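You operate a simulated robot arm through the tools that you are given. There is no shell and no other tool. Be economical: measure what you need, move in short steps, check, and stop when the job is done.

You are at the controls of a simulated robot arm. One attempt, no reset.

Task
Strip the stand leg: slacken the green lever, hang the spring up, draw the clip, park the pivot peg.
Fine: the spring on its holder's free pegs, the peg in the free peg stand.

It is judged by the outcome, as a careful person would: the job done as asked, and still so three seconds after it is handed in. It fails if anything else is knocked over, pushed out of place, dropped, spilled or broken.

Robot
A 7-joint arm with a two-finger gripper, on a carriage that runs on a rail from [4, -1777] to [0, 3] (x, y) and turns from -102 to 230 degrees about z. Base frame: it is fixed where the carriage stands at the start and does not move with it; the origin is on the floor, on the carriage's upright axis, x ahead of it, y to its left, z up; the surface under the hand at the start is at about z = 620. Readings come in mm, degrees, newtons and seconds.
With the tool pointing down near the work surface it reaches from about 340 to 780 mm from the robot's upright axis, wherever it stands. Its first joint turns from -166.0 to 166.0 degrees. Places, roughly: blue pin [400, 400, 700]; corner peg stand on the low cart [400, 0, 600]; green lever [600, 200, 700]; green pin [400, 600, 700]; orange clamp lever [900, 500, 700]; spring holder on the low cart [600, 0, 700]; stand leg [500, 100, 700]; yellow clip [500, 300, 700]. Payload 2.45 kg.
The TCP is the grasp point, 23 mm short of the fingertips. In the tool frame z runs along the fingers and y along their closing line. The gripper opens to 72 mm. The gripper's body begins 40 mm behind the TCP.
Orientation is that of the tool frame in the base frame, as a unit quaternion [w, x, y, z]. With the fingers straight down and closing along the base's y, the tool's x points along the base's -x, its y along +y and its z along -z.

Tools
- The arm moves only by the tool step_arm. Its argument "commands" is a list of rows, each a list of 7 numbers: the shift along the base's x, y, z in cm, then the turn, a rotation vector about the base's x, y, z in degrees, then the finger opening in cm, from 0 to 7.2. In form: [[tx, ty, tz, ax, ay, az, grip], ...]. A call has 1 to 8 rows; each row shifts and turns the commanded pose from where the row before left it. Rows are played at 5 a second. More than 50 mm and 8.6 degrees between two rows, or a gripper value outside its range, and nothing of the call is played. A pose out of reach is approached as far as the arm can. The call stops where the force on the tool passes 60 N (or 10 N more than at its start, if that is more) or the arm is blocked; 0.2 s more then pass. Each finger travels about 72 mm/s and halts on what it meets, pressing with about 25 N; the grip force reading is that of the motor and also rises with nothing between the fingers. The clock runs only during rows and for 0.2 s after the last one: add rows that do not move to give the fingers time. It gives the time, the measured TCP pose, the force on the tool (base axes), the opening and the grip force at its end, in the units of the frame above (readings bear some noise), with the torque about the TCP (base axes, N m) and any sound that the robot's microphone picked up.
- Cameras (640 x 400 px; columns grow to the right, rows downward): "scene" is now at [11.2, 208.7, 1444.4]; the picture's right is [0.25, -0.97, 0.00], its down [-0.76, -0.19, -0.62] and it looks along [0.60, 0.15, -0.79] (base axes); focal length 265 px, centre (320, 200). "wrist" rides on the gripper at [78, 17, -66] in the tool frame; the picture's right is [-0.22, 0.98, 0.00], its down [-0.56, -0.13, -0.82] and it looks along [-0.80, -0.18, 0.57] (tool axes); focal length 234 px, centre (320, 200). There is no depth. A picture from a camera that has moved, and an enlarged one, comes with that camera's place and axes in the base frame and with its lens. The place of the scene camera against the robot may be out by one fixed shift of up to 18 mm in any direction.
- grab_frame(camera): a new picture of that camera. The clock stands still meanwhile.
- lift_body(by): slides the trunk up (or, below 0, down) by that many mm; the arm and the scene camera ride with it, the base frame stays. It gives what a move gives, with no picture.
- base_move(legs): drives the robot by 1 to 6 legs, each [ahead, left, turn to the left] in mm, mm and degrees, along the robot's own axes; the way and the turn of a leg run together, so that a leg with both is an arc; at most 1500 mm and 180 degrees a leg. The arm and the cameras ride along, it lands a little off, and it stops where it bumps. It keeps to its track: a leg is cut to what the track allows. It gives what a move gives.
- aim_head(pan, tilt): turns the head with the scene camera to pan (to the left, within 155 degrees either way) and tilt (down, from -29 to 69), counted from straight ahead of the robot. It gives what a move gives.
- zoom(camera, box): a new picture of the part [left, top, right, bottom] of that camera's present view, enlarged. The clock stands still meanwhile.
- job_done(): hands the job in; it is judged then, once.

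Work in short steps. Places have to be worked out from the pictures, the camera data and where the tool is seen: move nearer, look again, correct. Check each grasp and each placing, and mend what went wrong. You have 120 turns and 90 pictures in all, those below and enlarged ones among them. Open the gripper and draw the arm clear of the work before you hand the job in, unless the task says otherwise; then end with one line.

The tools are called after ">>>" by a JSON object that holds its "api" and its "payload". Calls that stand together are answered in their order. step_arm: Moves the arm, as the interface text tells. Its arguments: {"type":"object","properties":{"commands":{"type":"array","items":{"type":"array","items":{"type":"number"}}}},"required":["commands"]} The other tools are called the same way: lift_body (by) slides the trunk up or down; base_move (legs) drives the base; aim_head (pan, tilt) turns the head that bears the scene camera; grab_frame (camera) takes a picture; zoom (camera, box) takes an enlarged picture of a part of a camera's view; job_done () hands the job in.

At the start:

```text
clock: 0.0
ee_pos: [399.3, 323.2, 960.1]
tool_rot: [0.0, 0.0, 1.0, 0.0]
wrist_force: [1.2, 0.1, 0.4]
ft_torque: [-0.01, 0.01, -0.01]
width: 72.2
gripper_force: 0.1
trunk travel left (down, up): [-450.0, 140.0]
robot x, y, heading: [0.8, -6.9, -0.2]
head pan, tilt: [14.2, 52.0]
```

scene: 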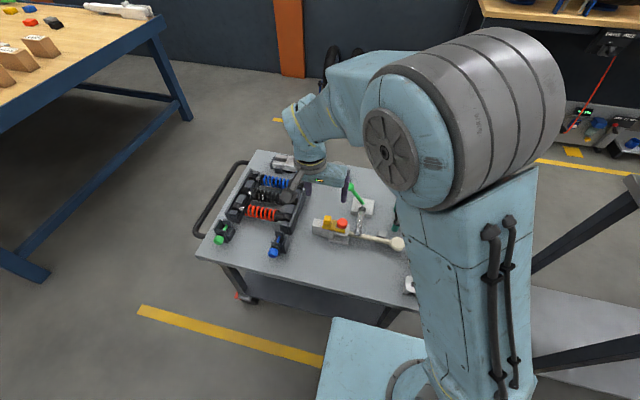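
wrist: 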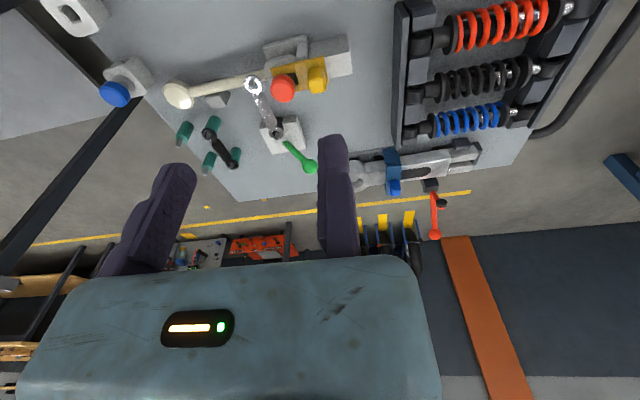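

I'll look closer at the work from both cameras first.

>>> {"api": "zoom", "payload": {"camera": "wrist", "box": [60, 0, 380, 200]}}

>>> {"api": "zoom", "payload": {"camera": "scene", "box": [190, 140, 430, 300]}}

```text
2.00 times, centred on (220, 100) of wrist
camera zoom: at [322.7, 339.6, 1026.5], right [0.22, 0.98, 0.0], down [0.56, -0.13, 0.82], along [0.8, -0.18, -0.57], focal length 468 px, centre (520, 400)
```

zoom: 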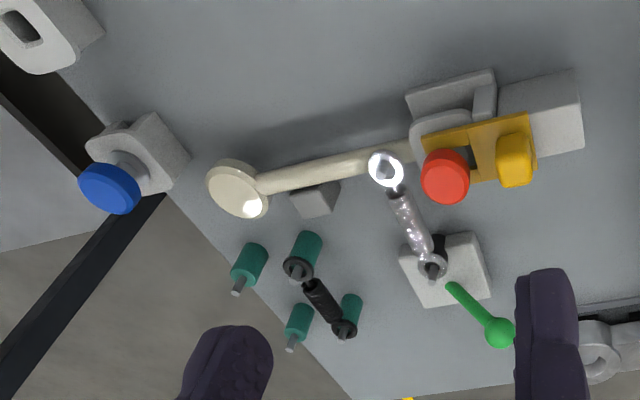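

```text
2.50 times, centred on (310, 220) of scene
camera zoom: at [11.2, 208.7, 1444.4], right [0.25, -0.97, 0.0], down [-0.76, -0.19, -0.62], along [0.6, 0.15, -0.79], focal length 663 px, centre (345, 150)
```

zoom: 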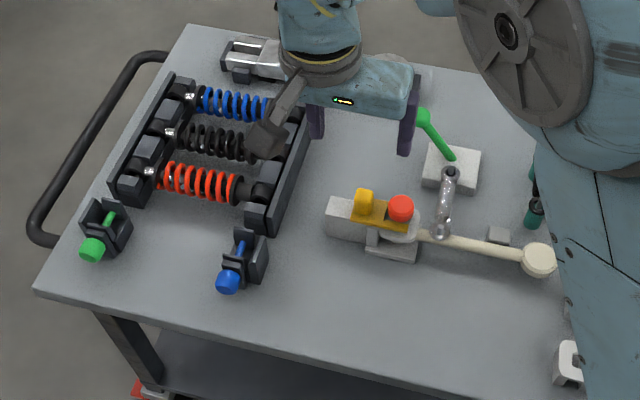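

The leg's foot and spring holder are hard to see from here; I bring the wrist camera nearer for measuring, moving back and to the right.

>>> {"api": "step_arm", "payload": {"commands": [[0, -4.5, 0, 0, 0, 0, 7.2], [0, -4.5, 0, 0, 0, 0, 7.2], [0, -4.5, 0, 0, 0, 0, 7.2], [0, -4.5, 0, 0, 0, 0, 7.2], [-2, -4, 0, 0, 0, 0, 7.2], [-2, -4, 0, 0, 0, 0, 7.2]]}}

>>> {"api": "grab_frame", "payload": {"camera": "wrist"}}

>>> {"api": "grab_frame", "payload": {"camera": "scene"}}

```text
clock: 1.4
ee_pos: [360.4, 62.3, 962.7]
tool_rot: [0.0, -0.001, 1.0, 0.0]
wrist_force: [0.1, -0.3, 0.3]
ft_torque: [-0.01, 0.01, 0.02]
width: 72.0
gripper_force: 0.0
trunk travel left (down, up): [-450.0, 140.0]
robot x, y, heading: [-1.9, -1.3, 0.2]
head pan, tilt: [14.2, 52.0]
```

```text
85 pictures are left
camera wrist: at [283.5, 79.6, 1027.5], right [0.22, 0.98, 0.0], down [0.56, -0.12, 0.82], along [0.8, -0.18, -0.57], focal length 234 px, centre (320, 200)
```

wrist: 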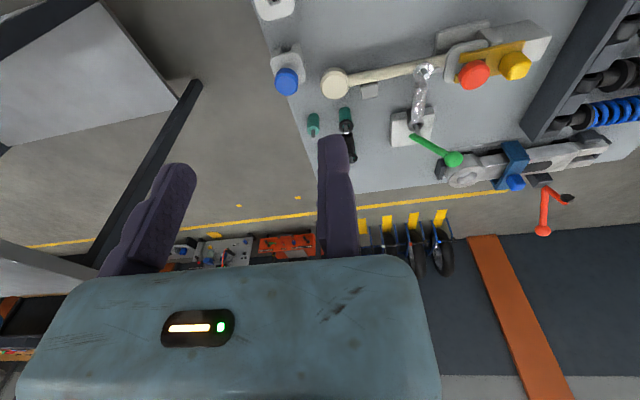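

```text
84 pictures are left
camera scene: at [11.4, 208.9, 1444.4], right [0.25, -0.97, 0.0], down [-0.76, -0.19, -0.62], along [0.6, 0.15, -0.79], focal length 265 px, centre (320, 200)
```

scene: 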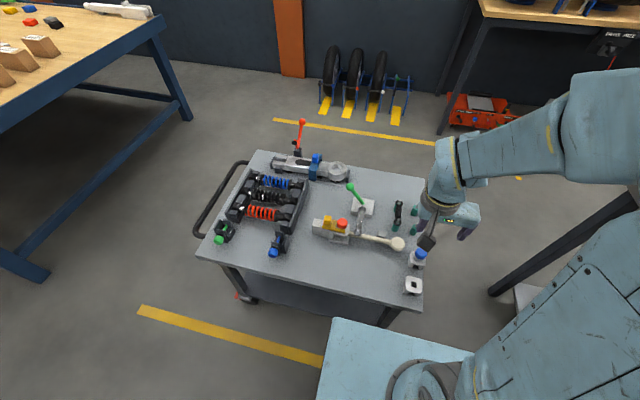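

The scene is now unobstructed; zooming for detail.

>>> {"api": "zoom", "payload": {"camera": "scene", "box": [300, 170, 440, 300]}}

>>> {"api": "zoom", "payload": {"camera": "wrist", "box": [250, 0, 570, 200]}}

```text
3.08 times, centred on (370, 235) of scene
camera zoom: at [11.4, 208.9, 1444.4], right [0.25, -0.97, 0.0], down [-0.76, -0.19, -0.62], along [0.6, 0.15, -0.79], focal length 816 px, centre (166, 92)
```

zoom: 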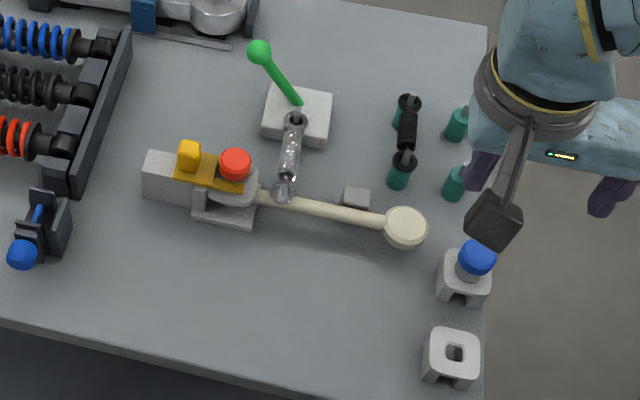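

```text
2.00 times, centred on (410, 100) of wrist
camera zoom: at [283.5, 79.6, 1027.5], right [0.22, 0.98, 0.0], down [0.56, -0.12, 0.82], along [0.8, -0.18, -0.57], focal length 468 px, centre (140, 400)
```

zoom: 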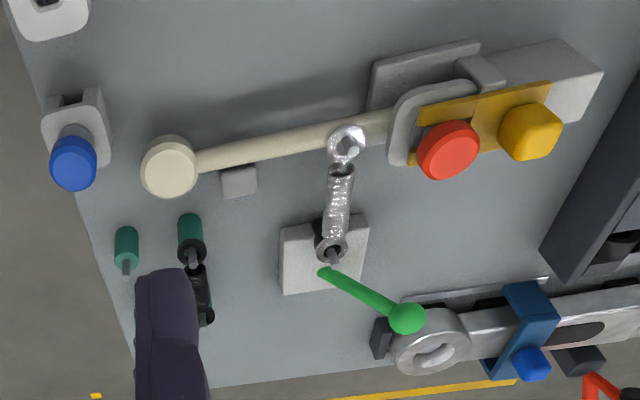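

Estimates: red peg ≈(497,253,695), clip handle ≈(490,300,700), green ball ≈(643,253,720), lever block ≈(618,195), spring from ≈(483,190) to ≈(575,193). I need to see how the lever works, so go nearer.

>>> {"api": "step_arm", "payload": {"commands": [[4, 2, 0, 0, 0, 0, 7.2], [4, 2, -1, 0, 0, 0, 7.2], [4, 3, -3, 0, 0, 0, 7.2], [3, 3, -3, 0, 0, 0, 7.2], [2, 2, -4, 0, 0, 0, 7.2], [0, 0, -4, 0, 0, 0, 7.2]]}}

>>> {"api": "grab_frame", "payload": {"camera": "wrist"}}

```text
refused: row 3 steps farther than a row can; nothing moved
```

```text
81 pictures are left
camera wrist: at [283.5, 79.6, 1027.5], right [0.22, 0.98, 0.0], down [0.56, -0.12, 0.82], along [0.8, -0.18, -0.57], focal length 234 px, centre (320, 200)
```

wrist: 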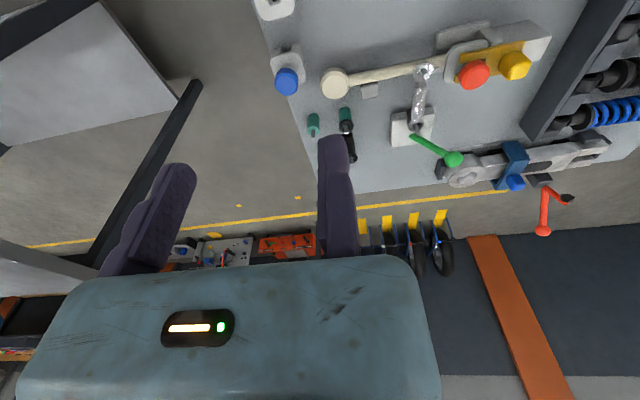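

One row was over 50 mm; I split the steps smaller.

>>> {"api": "step_arm", "payload": {"commands": [[3, 2, -1, 0, 0, 0, 7.2], [3, 2, -2, 0, 0, 0, 7.2], [3, 2, -2, 0, 0, 0, 7.2], [3, 2, -2, 0, 0, 0, 7.2], [2, 2, -2, 0, 0, 0, 7.2], [2, 2, -3, 0, 0, 0, 7.2], [1, 0, -4, 0, 0, 0, 7.2]]}}

>>> {"api": "grab_frame", "payload": {"camera": "wrist"}}

```text
clock: 3.0
ee_pos: [530.8, 183.2, 801.4]
tool_rot: [0.0, 0.0, 1.0, 0.0]
wrist_force: [0.1, 0.8, 0.1]
ft_torque: [0.05, 0.0, -0.02]
width: 72.0
gripper_force: 0.2
trunk travel left (down, up): [-450.0, 140.0]
robot x, y, heading: [0.6, 0.9, 0.0]
head pan, tilt: [14.2, 52.0]
```

```text
80 pictures are left
camera wrist: at [453.3, 200.1, 866.8], right [0.22, 0.98, 0.0], down [0.56, -0.13, 0.82], along [0.8, -0.18, -0.57], focal length 234 px, centre (320, 200)
```

wrist: 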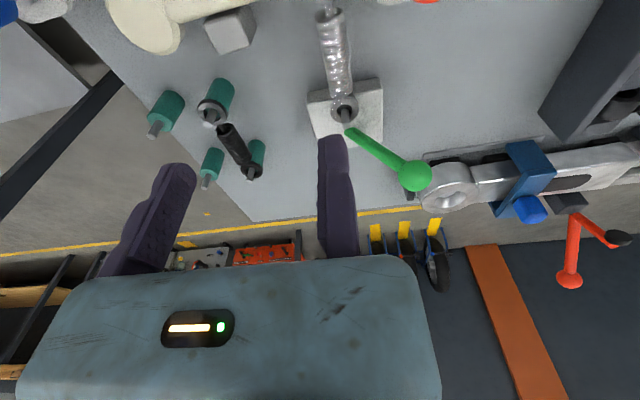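

Zooming on the lever and the holder.

>>> {"api": "zoom", "payload": {"camera": "wrist", "box": [280, 0, 440, 200]}}

>>> {"api": "zoom", "payload": {"camera": "wrist", "box": [120, 0, 360, 200]}}

```text
2.00 times, centred on (360, 100) of wrist
camera zoom: at [453.3, 200.1, 866.8], right [0.22, 0.98, 0.0], down [0.56, -0.13, 0.82], along [0.8, -0.18, -0.57], focal length 468 px, centre (240, 400)
```

zoom: 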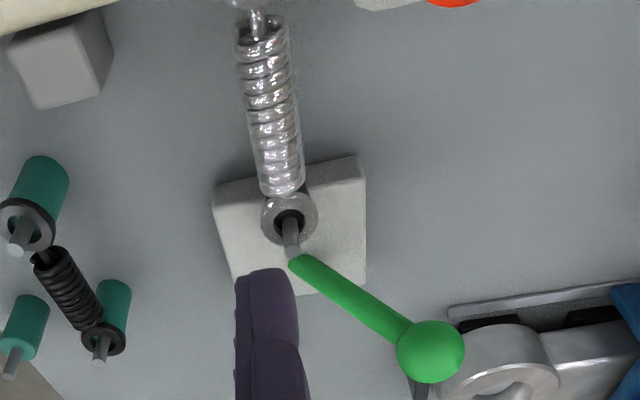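

```text
2.00 times, centred on (240, 100) of wrist
camera zoom: at [453.3, 200.1, 866.8], right [0.22, 0.98, 0.0], down [0.56, -0.13, 0.82], along [0.8, -0.18, -0.57], focal length 468 px, centre (480, 400)
```

zoom: 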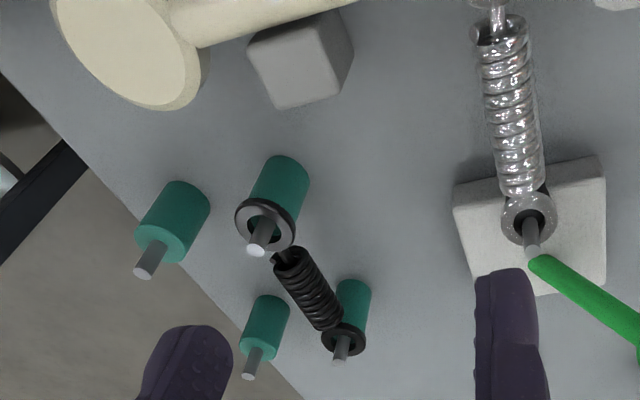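

I need another angle on the lever hub: scene zoom.

>>> {"api": "zoom", "payload": {"camera": "scene", "box": [320, 170, 384, 250]}}

```text
5.00 times, centred on (352, 210) of scene
camera zoom: at [10.8, 208.7, 1444.5], right [0.25, -0.97, 0.0], down [-0.76, -0.19, -0.62], along [0.6, 0.15, -0.79], focal length 1326 px, centre (160, 150)
```

zoom: 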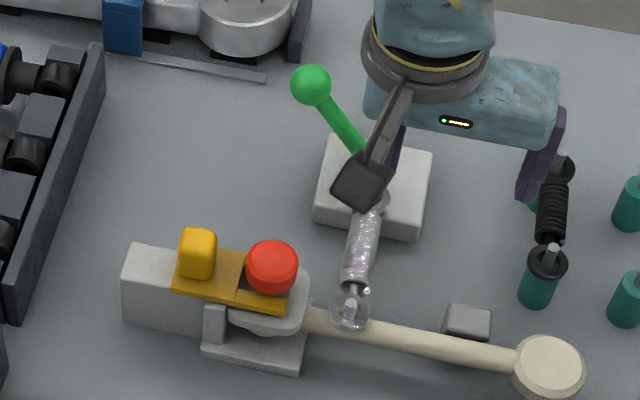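

A side view is needed to see the lever's motion; I'll move toward +y and yaw −90° so the camera looks back along −y.

>>> {"api": "step_arm", "payload": {"commands": [[1, 2, 2, 0, 0, -8.5, 7.2], [1, 2, 2, 0, 0, -8.5, 7.2], [1, 2, 0, 0, 0, -8.5, 7.2], [1, 2, 0, 0, 0, -8.5, 7.2], [1, 2, 0, 0, 0, -8.5, 7.2], [1, 2, 0, 0, 0, -8.5, 7.2], [1, 2, 0, 0, 0, -8.5, 7.2], [0, 2, 0, 0, 0, -8.5, 7.2]]}}

>>> {"api": "step_arm", "payload": {"commands": [[0, 1, -2, 0, 0, -8.5, 7.2], [0, 0, -2, 0, 0, -8.5, 7.2], [0, 0, -2, 0, 0, -5, 7.2], [0, 0, -2, 0, 0, 0, 7.2]]}}

>>> {"api": "grab_frame", "payload": {"camera": "wrist"}}

```text
clock: 4.8
ee_pos: [601.2, 343.0, 841.2]
tool_rot: [0.0, 0.559, 0.829, 0.0]
wrist_force: [-0.4, 0.5, -0.4]
ft_torque: [-0.01, 0.03, 0.04]
width: 72.0
gripper_force: 0.1
trunk travel left (down, up): [-450.0, 140.0]
robot x, y, heading: [-3.1, 0.8, 0.2]
head pan, tilt: [14.2, 52.0]
```

```text
clock: 5.8
ee_pos: [599.4, 352.4, 761.4]
tool_rot: [0.001, 0.707, 0.707, 0.001]
wrist_force: [-0.2, -0.4, -0.3]
ft_torque: [0.0, 0.02, -0.01]
width: 71.9
gripper_force: 0.0
trunk travel left (down, up): [-450.0, 140.0]
robot x, y, heading: [1.1, -0.2, -0.0]
head pan, tilt: [14.2, 52.0]
```

```text
76 pictures are left
camera wrist: at [617.0, 429.8, 826.1], right [0.98, -0.22, 0.0], down [-0.13, -0.56, 0.82], along [-0.18, -0.8, -0.57], focal length 234 px, centre (320, 200)
```

wrist: 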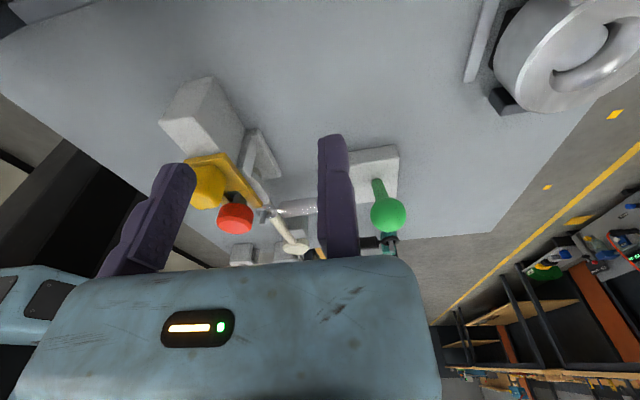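

The right finger hides the hub; shift in −x a bit and zoom.

>>> {"api": "step_arm", "payload": {"commands": [[-4, 0, 0, 0, 0, 0, 7.2], [-3, 0, 0, 0, 0, 0, 7.2]]}}

>>> {"api": "zoom", "payload": {"camera": "wrist", "box": [180, 60, 500, 260]}}

```text
clock: 6.4
ee_pos: [529.7, 352.1, 760.8]
tool_rot: [0.0, 0.707, 0.707, 0.0]
wrist_force: [0.5, 0.9, -0.5]
ft_torque: [0.0, -0.03, -0.01]
width: 72.0
gripper_force: 0.1
trunk travel left (down, up): [-450.0, 140.0]
robot x, y, heading: [-8.0, -2.1, -0.1]
head pan, tilt: [14.2, 52.0]
```

```text
2.00 times, centred on (340, 160) of wrist
camera zoom: at [547.2, 430.1, 826.0], right [0.98, -0.22, 0.0], down [-0.13, -0.56, 0.82], along [-0.18, -0.8, -0.57], focal length 468 px, centre (280, 280)
```

zoom: 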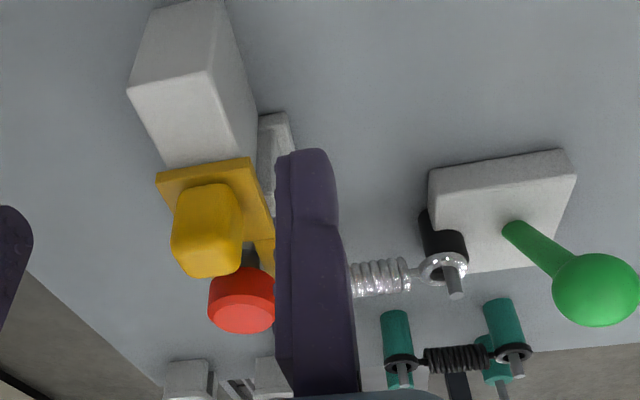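

The black spring post stands at the block's −x edge (≈596,192); the green lever roots at ≈(636,190,640). One more look from the scene camera, plus a nearer wrist view further to −x.

>>> {"api": "zoom", "payload": {"camera": "scene", "box": [330, 175, 394, 215]}}

>>> {"api": "step_arm", "payload": {"commands": [[0, -2, 1, 0, 0, 0, 3.5], [0, -2, 1, 0, 0, 0, 0], [0, -2, 1, 0, 0, 0, 0], [0, 0, 0, 0, 0, 0, 0]]}}

>>> {"api": "zoom", "payload": {"camera": "wrist", "box": [280, 20, 600, 220]}}

```text
10.00 times, centred on (362, 195) of scene
camera zoom: at [11.5, 208.7, 1444.4], right [0.25, -0.97, 0.0], down [-0.76, -0.19, -0.62], along [0.6, 0.15, -0.79], focal length 2652 px, centre (-100, 250)
```

zoom: 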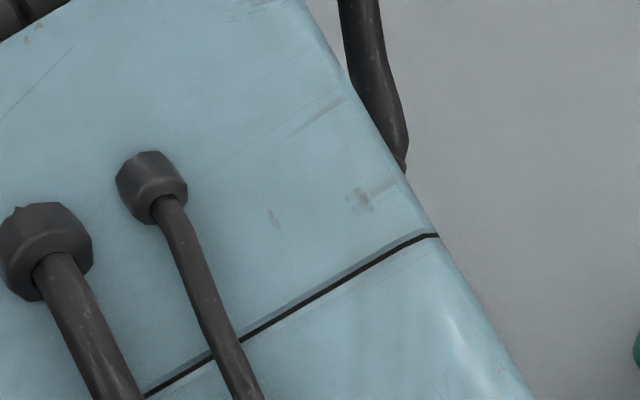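

```text
clock: 7.4
ee_pos: [530.9, 292.6, 792.0]
tool_rot: [0.0, 0.707, 0.707, 0.0]
wrist_force: [0.6, -1.3, -0.2]
ft_torque: [0.01, 0.01, 0.0]
width: 0.2
gripper_force: 25.1
trunk travel left (down, up): [-450.0, 140.0]
robot x, y, heading: [2.4, -1.3, 0.0]
head pan, tilt: [14.2, 52.0]
```

```text
2.00 times, centred on (440, 120) of wrist
camera zoom: at [547.4, 369.9, 856.2], right [0.98, -0.22, 0.0], down [-0.12, -0.56, 0.82], along [-0.18, -0.8, -0.57], focal length 468 px, centre (80, 360)
```

zoom: 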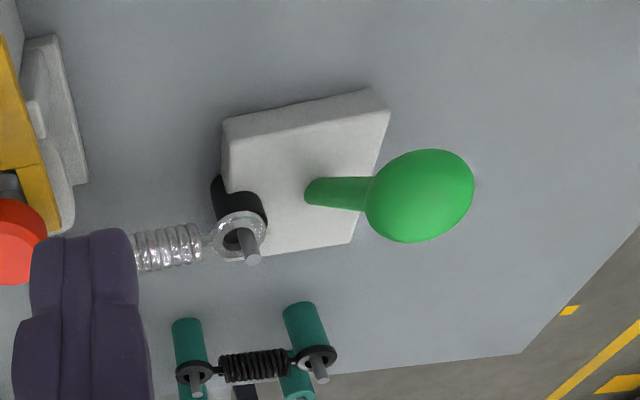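

Ball refined to ≈(639,251,720), lever in a vertical plane leaning to +y. I'll go over the ball with fingers opening along x and descend part-way.

>>> {"api": "step_arm", "payload": {"commands": [[4, -1.5, 0, 0, 0, 0, 7.2], [4, -1.5, 0, 0, 0, 0, 7.2], [2.9, -1.2, 0, 0, 0, 0, 7.2], [0, 0, -2, 0, 0, 0, 7.2], [0, 0, -1, 0, 0, 0, 7.2]]}}

>>> {"api": "grab_frame", "payload": {"camera": "wrist"}}

```text
clock: 8.6
ee_pos: [640.6, 251.1, 760.8]
tool_rot: [0.0, 0.707, 0.707, 0.0]
wrist_force: [-0.3, -0.7, 0.0]
ft_torque: [0.04, 0.0, 0.02]
width: 71.9
gripper_force: 0.1
trunk travel left (down, up): [-450.0, 140.0]
robot x, y, heading: [0.2, 0.2, -0.0]
head pan, tilt: [14.2, 52.0]
```

```text
72 pictures are left
camera wrist: at [656.9, 327.8, 826.5], right [0.98, -0.22, 0.0], down [-0.13, -0.56, 0.82], along [-0.18, -0.8, -0.57], focal length 234 px, centre (320, 200)
```

wrist: 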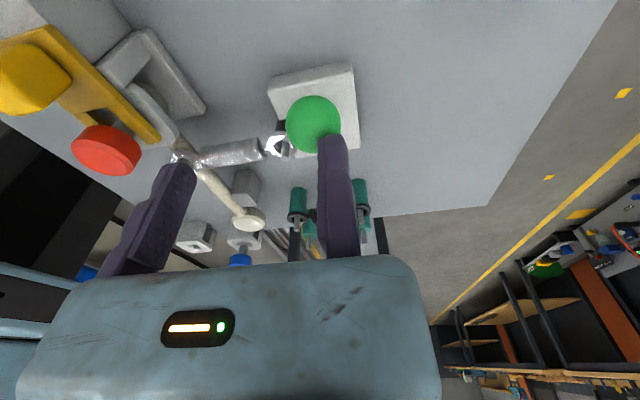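

The fingers look asymmetric about the TCP in the picture (one finger seems to stay near the TCP line). I check with a half opening before trusting the grasp centre.

>>> {"api": "zoom", "payload": {"camera": "wrist", "box": [80, 80, 480, 330]}}

>>> {"api": "step_arm", "payload": {"commands": [[0, 0, 0, 0, 0, 0, 3], [0, 0, 0, 0, 0, 0, 3], [0, 0, 0, 0, 0, 0, 3]]}}

>>> {"api": "zoom", "payload": {"camera": "wrist", "box": [80, 80, 480, 330]}}

```text
1.60 times, centred on (280, 205) of wrist
camera zoom: at [656.9, 327.8, 826.5], right [0.98, -0.22, 0.0], down [-0.13, -0.56, 0.82], along [-0.18, -0.8, -0.57], focal length 375 px, centre (384, 192)
```

zoom: 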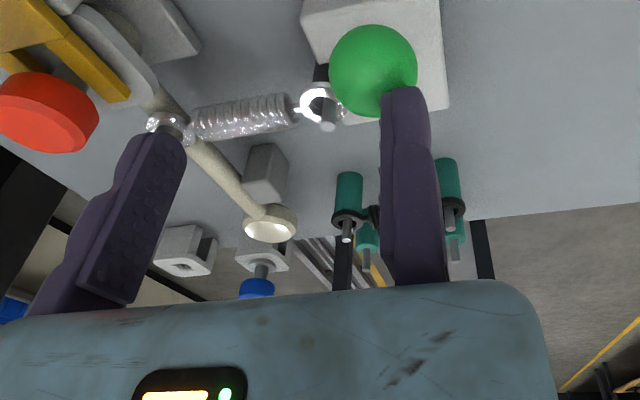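

```text
clock: 9.4
ee_pos: [640.5, 251.8, 761.1]
tool_rot: [0.0, 0.707, 0.707, 0.001]
wrist_force: [0.3, 0.3, -0.4]
ft_torque: [0.01, -0.04, -0.03]
width: 29.8
gripper_force: 0.2
trunk travel left (down, up): [-450.0, 140.0]
robot x, y, heading: [0.6, 0.2, -0.0]
head pan, tilt: [14.2, 52.0]
```

```text
1.60 times, centred on (280, 205) of wrist
camera zoom: at [656.7, 328.0, 826.5], right [0.98, -0.22, 0.0], down [-0.13, -0.56, 0.82], along [-0.18, -0.8, -0.57], focal length 375 px, centre (384, 192)
```

zoom: 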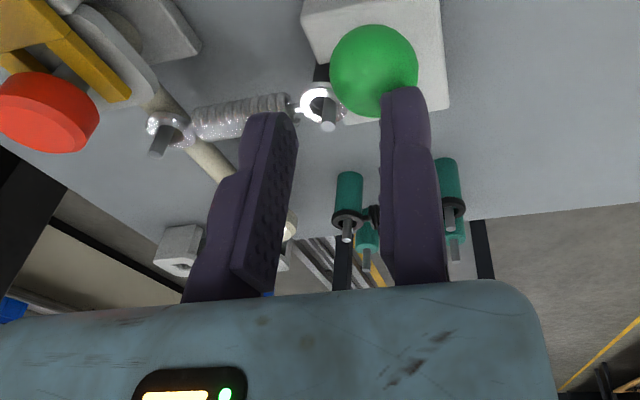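

Confirmed: only one finger moves; the fixed pad lies at tool y≈0 and the gap extends to tool −y. So an object of radius r needs the TCP offset by +r in tool y. Ball triangulates to (636,251,722), r≈14.5, so I descend at x≈652.

>>> {"api": "step_arm", "payload": {"commands": [[1.2, 0, 0, 0, 0, 0, 5], [0, 0, -2, 0, 0, 0, 5], [0, 0, -1.9, 0, 0, 0, 5]]}}

>>> {"api": "zoom", "payload": {"camera": "wrist", "box": [80, 80, 480, 330]}}

```text
clock: 10.2
ee_pos: [653.4, 250.3, 723.3]
tool_rot: [0.0, 0.707, 0.707, 0.0]
wrist_force: [5.1, 0.9, 2.2]
ft_torque: [0.0, -0.01, -0.03]
width: 50.4
gripper_force: 0.0
trunk travel left (down, up): [-450.0, 140.0]
robot x, y, heading: [1.0, 3.0, -0.2]
head pan, tilt: [14.2, 52.0]
```

```text
1.60 times, centred on (280, 205) of wrist
camera zoom: at [668.2, 327.5, 787.9], right [0.98, -0.22, 0.0], down [-0.13, -0.56, 0.82], along [-0.18, -0.8, -0.57], focal length 375 px, centre (384, 192)
```

zoom: 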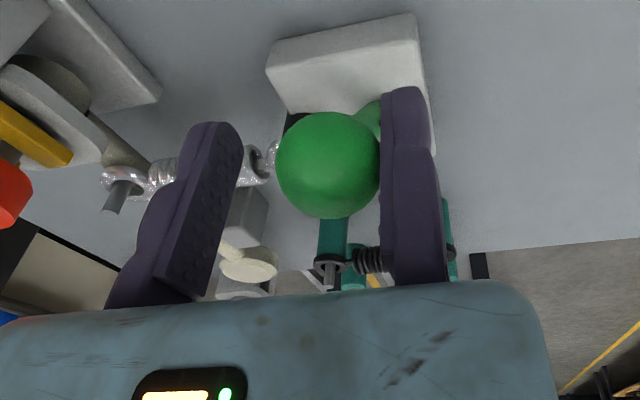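

The fixed jaw just touches the ball (5 N). I close on it.

>>> {"api": "step_arm", "payload": {"commands": [[0, 0, 0, 0, 0, 0, 2.5], [0, 0, 0, 0, 0, 0, 2.2], [0, 0, 0, 0, 0, 0, 2.2]]}}

```text
clock: 11.0
ee_pos: [651.1, 251.2, 721.0]
tool_rot: [-0.001, 0.707, 0.707, 0.0]
wrist_force: [6.3, 1.0, 3.1]
ft_torque: [0.04, -0.05, -0.02]
width: 29.4
gripper_force: 45.3
trunk travel left (down, up): [-450.0, 140.0]
robot x, y, heading: [1.8, -3.3, 0.1]
head pan, tilt: [14.2, 52.0]
```

Ball held (29.4 mm). Test a small swing about the x axis, toward −y and up.

>>> {"api": "step_arm", "payload": {"commands": [[0, -0.4, 0.3, 0, 0, 0, 2.2], [0, -0.4, 0.3, 0, 0, 0, 2.2]]}}

```text
clock: 11.6
ee_pos: [650.7, 243.4, 725.9]
tool_rot: [-0.001, 0.706, 0.708, -0.001]
wrist_force: [14.8, 14.5, -16.9]
ft_torque: [1.37, -0.27, -0.22]
width: 29.8
gripper_force: 45.1
trunk travel left (down, up): [-450.0, 140.0]
robot x, y, heading: [0.6, 2.2, -0.3]
head pan, tilt: [14.2, 52.0]
```

Resistance rose to ~20 N. I return and test the x direction instead.

>>> {"api": "step_arm", "payload": {"commands": [[0, 0.4, -0.3, 0, 0, 0, 2.2], [0, 0.4, -0.3, 0, 0, 0, 2.2]]}}

>>> {"api": "step_arm", "payload": {"commands": [[-0.5, 0, 0, 0, 0, 0, 2.2], [-0.5, 0, 0, 0, 0, 0, 2.2]]}}

```text
clock: 12.2
ee_pos: [650.7, 249.3, 723.1]
tool_rot: [0.0, 0.708, 0.707, 0.0]
wrist_force: [-5.7, -4.4, 10.8]
ft_torque: [-1.16, 0.21, 0.05]
width: 29.5
gripper_force: 45.1
trunk travel left (down, up): [-450.0, 140.0]
robot x, y, heading: [0.6, -1.4, 0.0]
head pan, tilt: [14.2, 52.0]
```

```text
clock: 12.8
ee_pos: [650.9, 248.2, 723.8]
tool_rot: [0.008, 0.707, 0.707, 0.008]
wrist_force: [20.2, 4.8, -16.1]
ft_torque: [0.75, -0.56, -0.14]
width: 29.1
gripper_force: 44.7
trunk travel left (down, up): [-450.0, 140.0]
robot x, y, heading: [1.5, 1.3, -0.2]
head pan, tilt: [14.2, 52.0]
stopped in row 2: the force on the tool passed its limit at 68 N (the readings are from after the stop); the commanded pose is now the measured one
```

The lever doesn't yield in x but does give in the y–z plane with friction, so its hinge axis is about x. I swing it on along the arc towards −y.

>>> {"api": "step_arm", "payload": {"commands": [[0, -0.8, 0.5, 0, 0, 0, 2.2], [0, -0.8, 0.4, 0, 0, 0, 2.2], [0, -0.8, 0.3, 0, 0, 0, 2.2]]}}

>>> {"api": "zoom", "payload": {"camera": "wrist", "box": [80, 80, 480, 330]}}

```text
clock: 13.6
ee_pos: [652.1, 226.1, 738.4]
tool_rot: [0.007, 0.708, 0.707, 0.008]
wrist_force: [29.9, 13.3, -13.7]
ft_torque: [1.61, -0.28, -0.29]
width: 29.2
gripper_force: 44.8
trunk travel left (down, up): [-450.0, 140.0]
robot x, y, heading: [1.8, -3.6, -0.3]
head pan, tilt: [14.2, 52.0]
```

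```text
1.60 times, centred on (280, 205) of wrist
camera zoom: at [666.8, 302.3, 803.6], right [0.98, -0.22, 0.02], down [-0.14, -0.56, 0.82], along [-0.17, -0.8, -0.58], focal length 375 px, centre (384, 192)
```

zoom: 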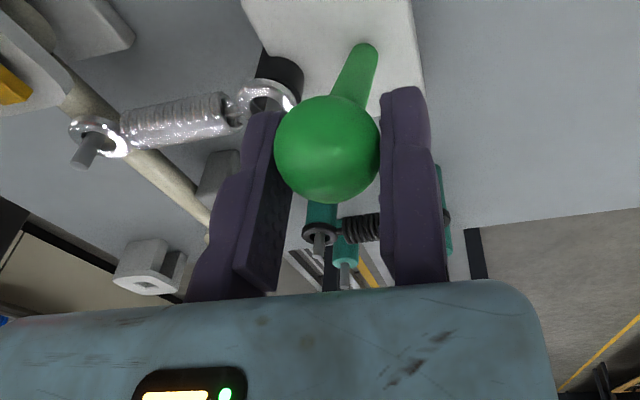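

Lever follows. Continue the arc over the top, easing +x a little to drop the side force.

>>> {"api": "step_arm", "payload": {"commands": [[0.3, -0.8, 0.3, 0, 0, 0, 2.2], [0, -0.9, 0.2, 0, 0, 0, 2.2], [0, -0.9, 0.1, 0, 0, 0, 2.2], [0, -0.9, 0, 0, 0, 0, 2.2]]}}

>>> {"api": "zoom", "payload": {"camera": "wrist", "box": [80, 80, 480, 330]}}

```text
clock: 14.6
ee_pos: [651.1, 188.0, 744.2]
tool_rot: [0.006, 0.708, 0.706, 0.006]
wrist_force: [-0.6, 3.6, 0.1]
ft_torque: [0.31, 0.05, -0.18]
width: 29.3
gripper_force: 36.7
trunk travel left (down, up): [-450.0, 140.0]
robot x, y, heading: [2.0, -3.7, -0.0]
head pan, tilt: [14.2, 52.0]
```

```text
1.60 times, centred on (280, 205) of wrist
camera zoom: at [667.3, 265.5, 809.8], right [0.98, -0.22, 0.02], down [-0.14, -0.56, 0.82], along [-0.17, -0.8, -0.58], focal length 375 px, centre (384, 192)
```

zoom: 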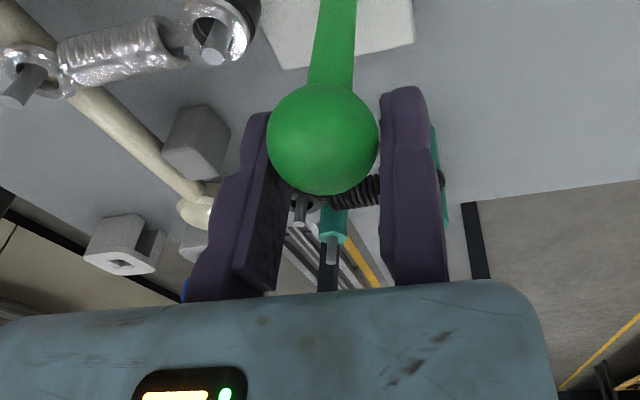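

Past upright, the resistance vanished, and the spring looks shorter. Continue down the far side until it stops.

>>> {"api": "step_arm", "payload": {"commands": [[0, -0.9, 0, 0, 0, 0, 2.2], [0, -0.9, -0.2, 0, 0, 0, 2.2], [0, -0.9, -0.3, 0, 0, 0, 2.2], [0, -0.9, -0.4, 0, 0, 0, 2.2]]}}

>>> {"api": "step_arm", "payload": {"commands": [[0, -0.8, -0.5, 0, 0, 0, 2.2], [0, -0.8, -0.6, 0, 0, 0, 2.2]]}}

>>> {"api": "grab_frame", "payload": {"camera": "wrist"}}

```text
clock: 15.6
ee_pos: [651.6, 151.1, 735.3]
tool_rot: [0.006, 0.707, 0.707, 0.006]
wrist_force: [-0.1, -0.3, -0.4]
ft_torque: [0.01, 0.01, -0.01]
width: 21.8
gripper_force: 0.0
trunk travel left (down, up): [-450.0, 140.0]
robot x, y, heading: [2.4, -1.2, -0.1]
head pan, tilt: [14.2, 52.0]
```

```text
clock: 16.2
ee_pos: [651.8, 135.6, 724.7]
tool_rot: [0.007, 0.707, 0.707, 0.006]
wrist_force: [0.3, -0.9, 0.5]
ft_torque: [-0.06, -0.01, 0.02]
width: 21.9
gripper_force: 0.1
trunk travel left (down, up): [-450.0, 140.0]
robot x, y, heading: [2.2, 0.8, -0.2]
head pan, tilt: [14.2, 52.0]
```

```text
66 pictures are left
camera wrist: at [667.3, 213.9, 790.1], right [0.98, -0.22, 0.02], down [-0.14, -0.56, 0.82], along [-0.17, -0.8, -0.58], focal length 234 px, centre (320, 200)
```

wrist: 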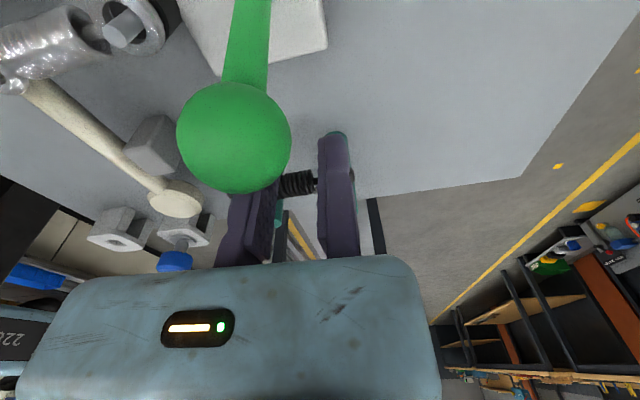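

The ball slipped out at about y≈179 (near vertical) — perhaps an end stop. I raise clear and look.

>>> {"api": "step_arm", "payload": {"commands": [[0, 0, 3, 0, 0, 0, 3], [0, 0, 4, 0, 0, 0, 3], [0, 4, 2, 0, 0, 0, 3], [-2, 4, 0, 0, 0, 0, 3], [-2, 4, 0, 0, 0, 0, 3], [-2, 3, 0, 0, 0, 0, 0]]}}

>>> {"api": "zoom", "payload": {"camera": "wrist", "box": [180, 0, 500, 200]}}

>>> {"api": "zoom", "payload": {"camera": "scene", "box": [320, 170, 420, 250]}}

```text
clock: 17.6
ee_pos: [592.7, 288.2, 813.4]
tool_rot: [0.007, 0.707, 0.707, 0.007]
wrist_force: [0.9, 0.7, -0.5]
ft_torque: [0.03, 0.04, -0.03]
width: 0.0
gripper_force: 19.2
trunk travel left (down, up): [-450.0, 140.0]
robot x, y, heading: [0.1, -1.9, 0.0]
head pan, tilt: [14.2, 52.0]
```

```text
2.00 times, centred on (340, 100) of wrist
camera zoom: at [608.1, 364.7, 879.2], right [0.98, -0.22, 0.02], down [-0.14, -0.56, 0.82], along [-0.17, -0.8, -0.58], focal length 468 px, centre (280, 400)
```

zoom: 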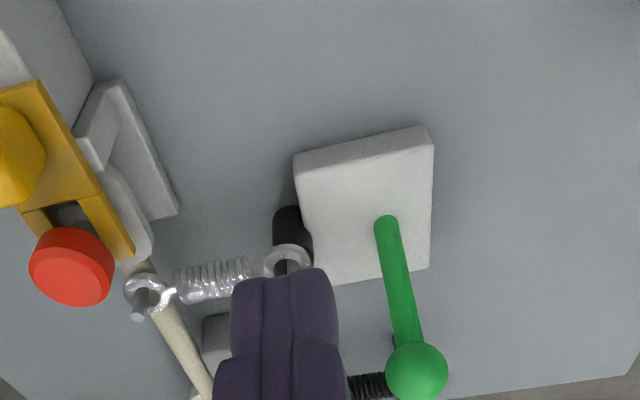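

```text
5.00 times, centred on (370, 210) of scene
camera zoom: at [11.7, 208.6, 1444.4], right [0.24, -0.97, 0.0], down [-0.76, -0.19, -0.62], along [0.6, 0.15, -0.79], focal length 1326 px, centre (70, 150)
```

zoom: 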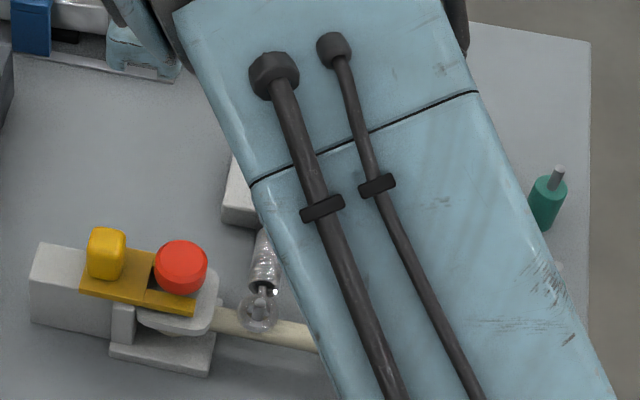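

The spring post moved ≈15 mm toward the leg, so the lever works; ball now at ≈(636,182,742). I'll push it further with closed fingers from the +y side to make sure it is at its stop.

>>> {"api": "step_arm", "payload": {"commands": [[2.2, -3, 0, 0, 0, 0, 0], [2.1, -3.3, 0, 0, 0, 0, 0], [0, 0, -3.5, 0, 0, 0, 0], [0, 0, -3.3, 0, 0, 0, 0], [0, -1, 0, 0, 0, 0, 0]]}}

>>> {"api": "step_arm", "payload": {"commands": [[0, -1, 0, 0, 0, 0, 0], [0, -0.8, 0, 0, 0, 0, 0], [0, -0.8, -0.1, 0, 0, 0, 0]]}}

```text
clock: 18.8
ee_pos: [637.0, 213.1, 745.8]
tool_rot: [0.007, 0.707, 0.707, 0.007]
wrist_force: [0.3, 0.4, -0.1]
ft_torque: [0.0, -0.01, -0.01]
width: 0.0
gripper_force: 25.6
trunk travel left (down, up): [-450.0, 140.0]
robot x, y, heading: [-0.5, 1.7, 0.0]
head pan, tilt: [14.2, 52.0]
```

```text
clock: 19.6
ee_pos: [636.6, 188.5, 745.1]
tool_rot: [0.007, 0.707, 0.707, 0.007]
wrist_force: [-0.3, 0.0, -0.5]
ft_torque: [0.05, 0.04, -0.01]
width: 0.0
gripper_force: 28.4
trunk travel left (down, up): [-450.0, 140.0]
robot x, y, heading: [3.7, 1.0, 0.1]
head pan, tilt: [14.2, 52.0]
```

No resistance at all; continue and look.

>>> {"api": "step_arm", "payload": {"commands": [[0, -0.9, -0.2, 0, 0, 0, 0], [0, -0.9, -0.2, 0, 0, 0, 0], [0, -0.9, -0.3, 0, 0, 0, 0]]}}

>>> {"api": "grab_frame", "payload": {"camera": "wrist"}}

```text
clock: 20.4
ee_pos: [636.1, 160.3, 738.5]
tool_rot: [0.007, 0.707, 0.707, 0.007]
wrist_force: [-0.8, -0.2, 0.2]
ft_torque: [0.0, -0.02, 0.02]
width: 0.1
gripper_force: 28.3
trunk travel left (down, up): [-450.0, 140.0]
robot x, y, heading: [0.7, -2.1, -0.3]
head pan, tilt: [14.2, 52.0]
```

```text
63 pictures are left
camera wrist: at [650.7, 237.9, 804.0], right [0.98, -0.22, 0.02], down [-0.14, -0.56, 0.82], along [-0.17, -0.8, -0.58], focal length 234 px, centre (320, 200)
```

wrist: 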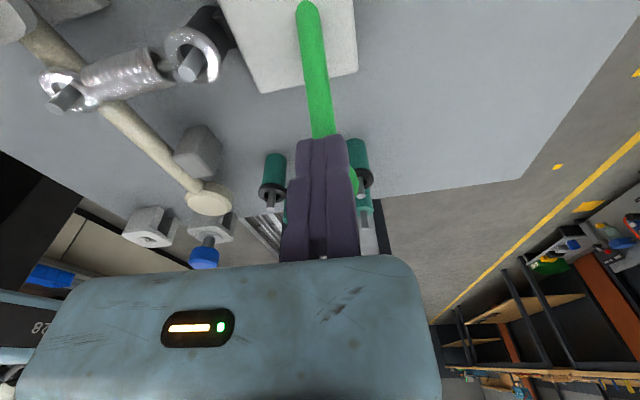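

The lever swings freely ahead of the fingers. I keep following it down until it resists.

>>> {"api": "step_arm", "payload": {"commands": [[0, -0.8, -0.5, 0, 0, 0, 0], [0, -0.7, -0.6, 0, 0, 0, 0], [0, -0.6, -0.6, 0, 0, 0, 0]]}}

>>> {"api": "step_arm", "payload": {"commands": [[0, -0.5, -0.5, 0, 0, 0, 0], [0, -0.5, -0.5, 0, 0, 0, 0], [0, -0.5, -0.5, 0, 0, 0, 0]]}}

>>> {"api": "grab_frame", "payload": {"camera": "wrist"}}

```text
clock: 21.1
ee_pos: [636.7, 159.7, 735.4]
tool_rot: [0.005, 0.703, 0.711, 0.019]
wrist_force: [-0.5, 6.5, 11.4]
ft_torque: [0.05, 0.05, -0.01]
width: 0.2
gripper_force: 29.0
trunk travel left (down, up): [-450.0, 140.0]
robot x, y, heading: [0.7, -1.0, 0.0]
head pan, tilt: [14.2, 52.0]
stopped in row 3: the force on the tool passed its limit at 69 N (the readings are from after the stop); the commanded pose is now the measured one
```

```text
clock: 21.6
ee_pos: [640.0, 162.1, 731.9]
tool_rot: [0.005, 0.7, 0.714, 0.026]
wrist_force: [7.0, 6.5, 4.5]
ft_torque: [0.15, -0.17, 0.03]
width: 0.2
gripper_force: 27.9
trunk travel left (down, up): [-450.0, 140.0]
robot x, y, heading: [0.3, 0.3, 0.0]
head pan, tilt: [14.2, 52.0]
stopped in row 2: the force on the tool passed its limit at 68 N (the readings are from after the stop); the commanded pose is now the measured one
```

```text
62 pictures are left
camera wrist: at [651.8, 237.6, 799.8], right [0.98, -0.2, 0.04], down [-0.15, -0.59, 0.8], along [-0.14, -0.79, -0.6], focal length 234 px, centre (320, 200)
```

wrist: 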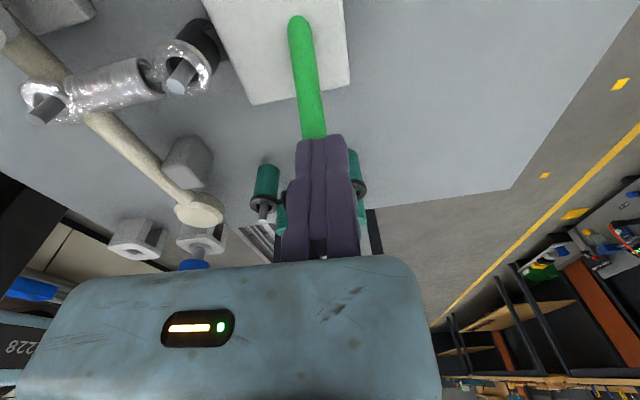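

The lever hit its end stop at θ≈−30°. Now I raise clear, fix the slight tilt, and yaw back to 0 above the spring.

>>> {"api": "step_arm", "payload": {"commands": [[0, 0.5, 2, 0, 0, 0, 0], [0, 0.5, 4, -1.7, 2.5, 0, 0], [0, 0, 4, 0, 0, 8.08, 0], [-2, 0, 2, 0, 0, 8.08, 0], [-3, 0, 0, 0, 0, 8.08, 0], [-3, 0, 0, 0, 0, 8.08, 0], [-3, 0.5, 0, 0, 0, 8.08, 0], [-3, 0.5, 0, 0, 0, 8.08, 0]]}}

>>> {"api": "step_arm", "payload": {"commands": [[0, 0, 0, 0, 0, 8.08, 7], [0, 0, 0, 0, 0, 8.08, 7], [0, 0, 0, 0, 0, 8.08, 7], [0, 0, 0, 0, 0, 8.08, 7], [0, 0, 0, 0, 0, 8.08, 7]]}}

>>> {"api": "grab_frame", "payload": {"camera": "wrist"}}

```text
clock: 23.4
ee_pos: [498.6, 178.9, 850.7]
tool_rot: [0.001, 0.345, 0.938, -0.002]
wrist_force: [0.1, -0.7, 0.4]
ft_torque: [0.0, 0.02, -0.01]
width: 0.2
gripper_force: 28.5
trunk travel left (down, up): [-450.0, 140.0]
robot x, y, heading: [1.9, 0.7, 0.1]
head pan, tilt: [14.2, 52.0]
```

```text
clock: 24.6
ee_pos: [497.6, 178.9, 851.3]
tool_rot: [0.001, 0.0, 1.0, -0.002]
wrist_force: [0.1, 0.0, 0.1]
ft_torque: [0.05, 0.02, -0.01]
width: 69.9
gripper_force: 0.1
trunk travel left (down, up): [-450.0, 140.0]
robot x, y, heading: [1.2, -3.5, 0.3]
head pan, tilt: [14.2, 52.0]
```

```text
61 pictures are left
camera wrist: at [420.4, 196.9, 916.0], right [0.22, 0.98, 0.0], down [0.56, -0.12, 0.82], along [0.8, -0.18, -0.57], focal length 234 px, centre (320, 200)
```

wrist: 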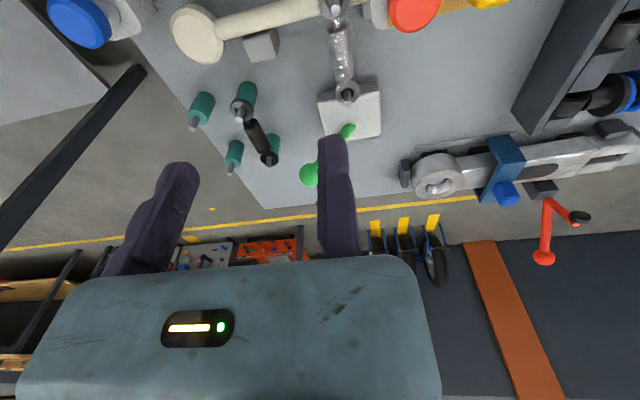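

Zoom on spring and holder for measuring.

>>> {"api": "zoom", "payload": {"camera": "wrist", "box": [170, 0, 410, 180]}}

>>> {"api": "step_arm", "payload": {"commands": [[-4, 0, 0, 0, 0, 0, 7], [-4, 0, 0, 0, 0, 0, 7]]}}

>>> {"api": "zoom", "payload": {"camera": "wrist", "box": [170, 0, 410, 180]}}

```text
2.22 times, centred on (290, 90) of wrist
camera zoom: at [420.4, 196.9, 916.0], right [0.22, 0.98, 0.0], down [0.56, -0.12, 0.82], along [0.8, -0.18, -0.57], focal length 520 px, centre (387, 444)
```

zoom: 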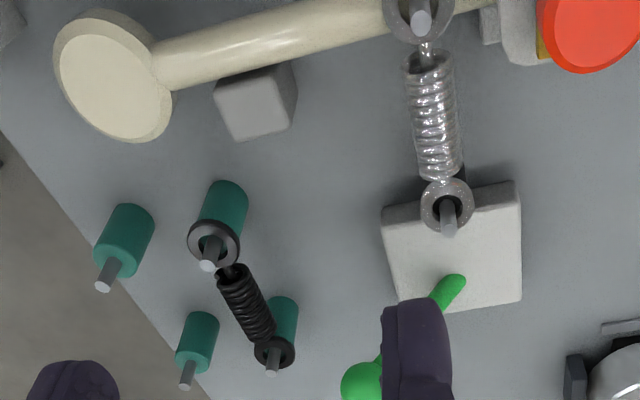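

```text
clock: 25.2
ee_pos: [419.5, 179.4, 850.3]
tool_rot: [0.001, 0.001, 1.0, -0.003]
wrist_force: [-0.1, -0.3, 0.0]
ft_torque: [0.01, -0.01, -0.02]
width: 70.0
gripper_force: 0.1
trunk travel left (down, up): [-450.0, 140.0]
robot x, y, heading: [-0.5, -3.6, 0.1]
head pan, tilt: [14.2, 52.0]
```

```text
2.22 times, centred on (290, 90) of wrist
camera zoom: at [341.1, 196.4, 915.6], right [0.22, 0.98, 0.0], down [0.56, -0.12, 0.82], along [0.8, -0.18, -0.57], focal length 520 px, centre (387, 444)
```

zoom: 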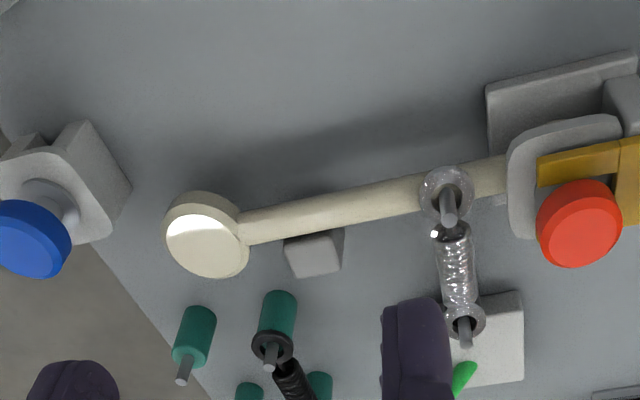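

Triangulated: leg pin (493,193,668), block pin (579,193,674), spring eyes z≈653; free holder pegs ≈(566,7) and (648,8), tips z≈685. I move above the spring middle with the fixed jaw on its +y side.

>>> {"api": "step_arm", "payload": {"commands": [[4, 1.3, 0, 0, 0, 0, 5], [4, 1.3, 0, 0, 0, 0, 5], [3.65, 0, -2, 0, 0, 0, 5], [0, 0, -4, 0, 0, 0, 5], [0, 0, -4, 0, 0, 0, 5], [0, 0, -3, 0, 0, 0, 5]]}}

>>> {"api": "grab_frame", "payload": {"camera": "wrist"}}

>>> {"api": "zoom", "payload": {"camera": "scene", "box": [310, 160, 438, 240]}}

```text
clock: 26.6
ee_pos: [534.8, 205.6, 720.4]
tool_rot: [0.001, 0.001, 1.0, -0.002]
wrist_force: [-0.4, 0.4, 1.0]
ft_torque: [0.0, -0.03, 0.01]
width: 50.0
gripper_force: 0.0
trunk travel left (down, up): [-450.0, 140.0]
robot x, y, heading: [-0.1, 0.8, 0.4]
head pan, tilt: [14.2, 52.0]
```

```text
58 pictures are left
camera wrist: at [456.9, 223.2, 784.9], right [0.22, 0.98, 0.0], down [0.56, -0.12, 0.82], along [0.8, -0.18, -0.57], focal length 234 px, centre (320, 200)
```

wrist: 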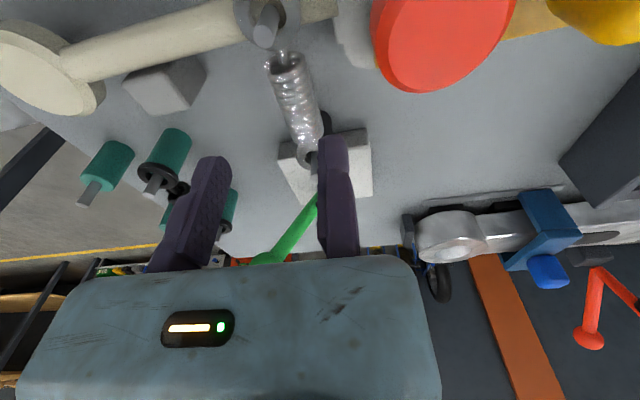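

```text
5.00 times, centred on (374, 200) of scene
camera zoom: at [10.3, 208.7, 1444.5], right [0.25, -0.97, 0.0], down [-0.76, -0.2, -0.62], along [0.6, 0.15, -0.79], focal length 1326 px, centre (50, 200)
```

zoom: 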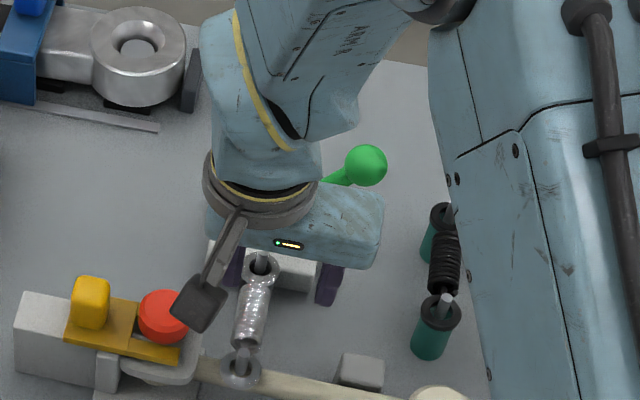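

Spring axis y≈191; camera bracket clears the red cap. I shift to y≈203 and descend to z≈662.

>>> {"api": "step_arm", "payload": {"commands": [[0.1, -0.25, -2, 0, 0, 0, 5], [0, 0, -2, 0, 0, 0, 5], [0, 0, -1.9, 0, 0, 0, 5]]}}

>>> {"api": "grab_frame", "payload": {"camera": "wrist"}}

```text
clock: 27.4
ee_pos: [535.8, 203.4, 661.3]
tool_rot: [0.002, 0.001, 1.0, -0.003]
wrist_force: [-0.9, 0.1, 0.6]
ft_torque: [0.0, 0.01, 0.0]
width: 49.7
gripper_force: 0.0
trunk travel left (down, up): [-450.0, 140.0]
robot x, y, heading: [5.5, -0.4, 0.4]
head pan, tilt: [14.2, 52.0]
```

```text
56 pictures are left
camera wrist: at [458.1, 220.5, 726.7], right [0.22, 0.98, 0.0], down [0.56, -0.12, 0.82], along [0.8, -0.18, -0.57], focal length 234 px, centre (320, 200)
```

wrist: 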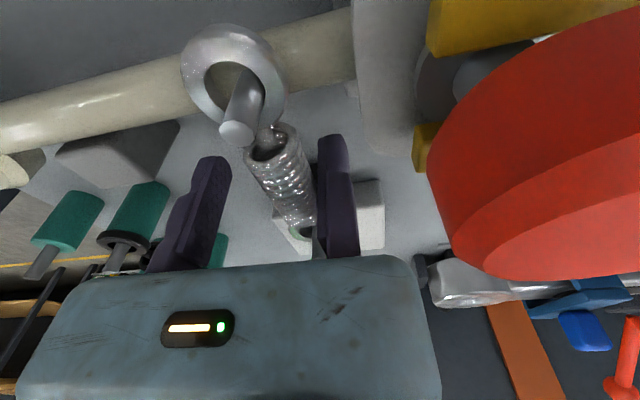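

Well placed: spring against the fixed jaw side. Close.

>>> {"api": "step_arm", "payload": {"commands": [[0, 0, 0, 0, 0, 0, 3], [0, 0, 0, 0, 0, 0, 1.5], [0, 0, 0, 0, 0, 0, 1.2], [0, 0, 0, 0, 0, 0, 1.2]]}}

>>> {"api": "grab_frame", "payload": {"camera": "wrist"}}

```text
clock: 28.4
ee_pos: [536.2, 202.9, 662.2]
tool_rot: [0.0, 0.001, 1.0, -0.003]
wrist_force: [-0.3, -0.3, 0.2]
ft_torque: [0.01, 0.01, -0.09]
width: 16.7
gripper_force: 25.2
trunk travel left (down, up): [-450.0, 140.0]
robot x, y, heading: [-0.4, -3.7, 0.1]
head pan, tilt: [14.2, 52.0]
```

```text
55 pictures are left
camera wrist: at [458.0, 220.6, 726.8], right [0.22, 0.98, 0.0], down [0.56, -0.12, 0.82], along [0.8, -0.18, -0.57], focal length 234 px, centre (320, 200)
```

wrist: 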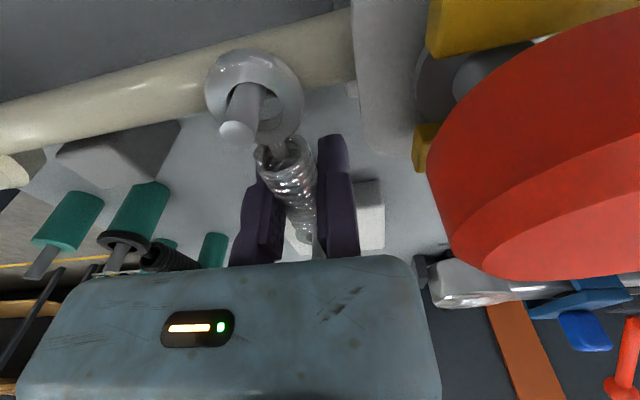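

Gripped at 16.7 mm; the eyes moved ~3 mm too far to +y relative to the pins, so shift −3 mm and lift slowly.

>>> {"api": "step_arm", "payload": {"commands": [[0, -0.3, 0, 0, 0, 0, 1.2], [0, 0, 1, 0, 0, 0, 1.2], [0, 0, 1, 0, 0, 0, 1.2]]}}

>>> {"api": "step_arm", "payload": {"commands": [[0, 0, 1, 0, 0, 0, 1.2], [0, 0, 1, 0, 0, 0, 1.2]]}}

>>> {"api": "grab_frame", "payload": {"camera": "wrist"}}

```text
clock: 29.2
ee_pos: [535.1, 200.2, 682.4]
tool_rot: [0.001, 0.001, 1.0, -0.001]
wrist_force: [-0.1, 2.5, -0.9]
ft_torque: [0.01, 0.02, 0.09]
width: 20.1
gripper_force: 24.9
trunk travel left (down, up): [-450.0, 140.0]
robot x, y, heading: [1.8, -1.1, 0.2]
head pan, tilt: [14.2, 52.0]
```

```text
clock: 29.8
ee_pos: [536.9, 199.7, 702.7]
tool_rot: [0.002, 0.001, 1.0, -0.002]
wrist_force: [-0.4, -0.1, -0.4]
ft_torque: [0.04, 0.01, -0.01]
width: 20.8
gripper_force: 24.9
trunk travel left (down, up): [-450.0, 140.0]
robot x, y, heading: [4.5, 3.1, -0.0]
head pan, tilt: [14.2, 52.0]
```

```text
54 pictures are left
camera wrist: at [458.5, 217.2, 767.2], right [0.22, 0.98, 0.0], down [0.56, -0.12, 0.82], along [0.8, -0.18, -0.57], focal length 234 px, centre (320, 200)
```

wrist: 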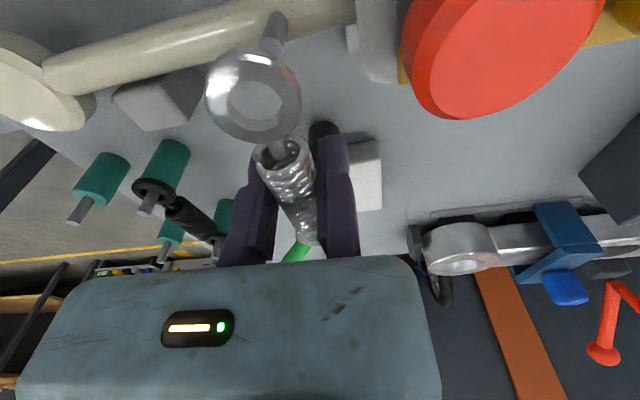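

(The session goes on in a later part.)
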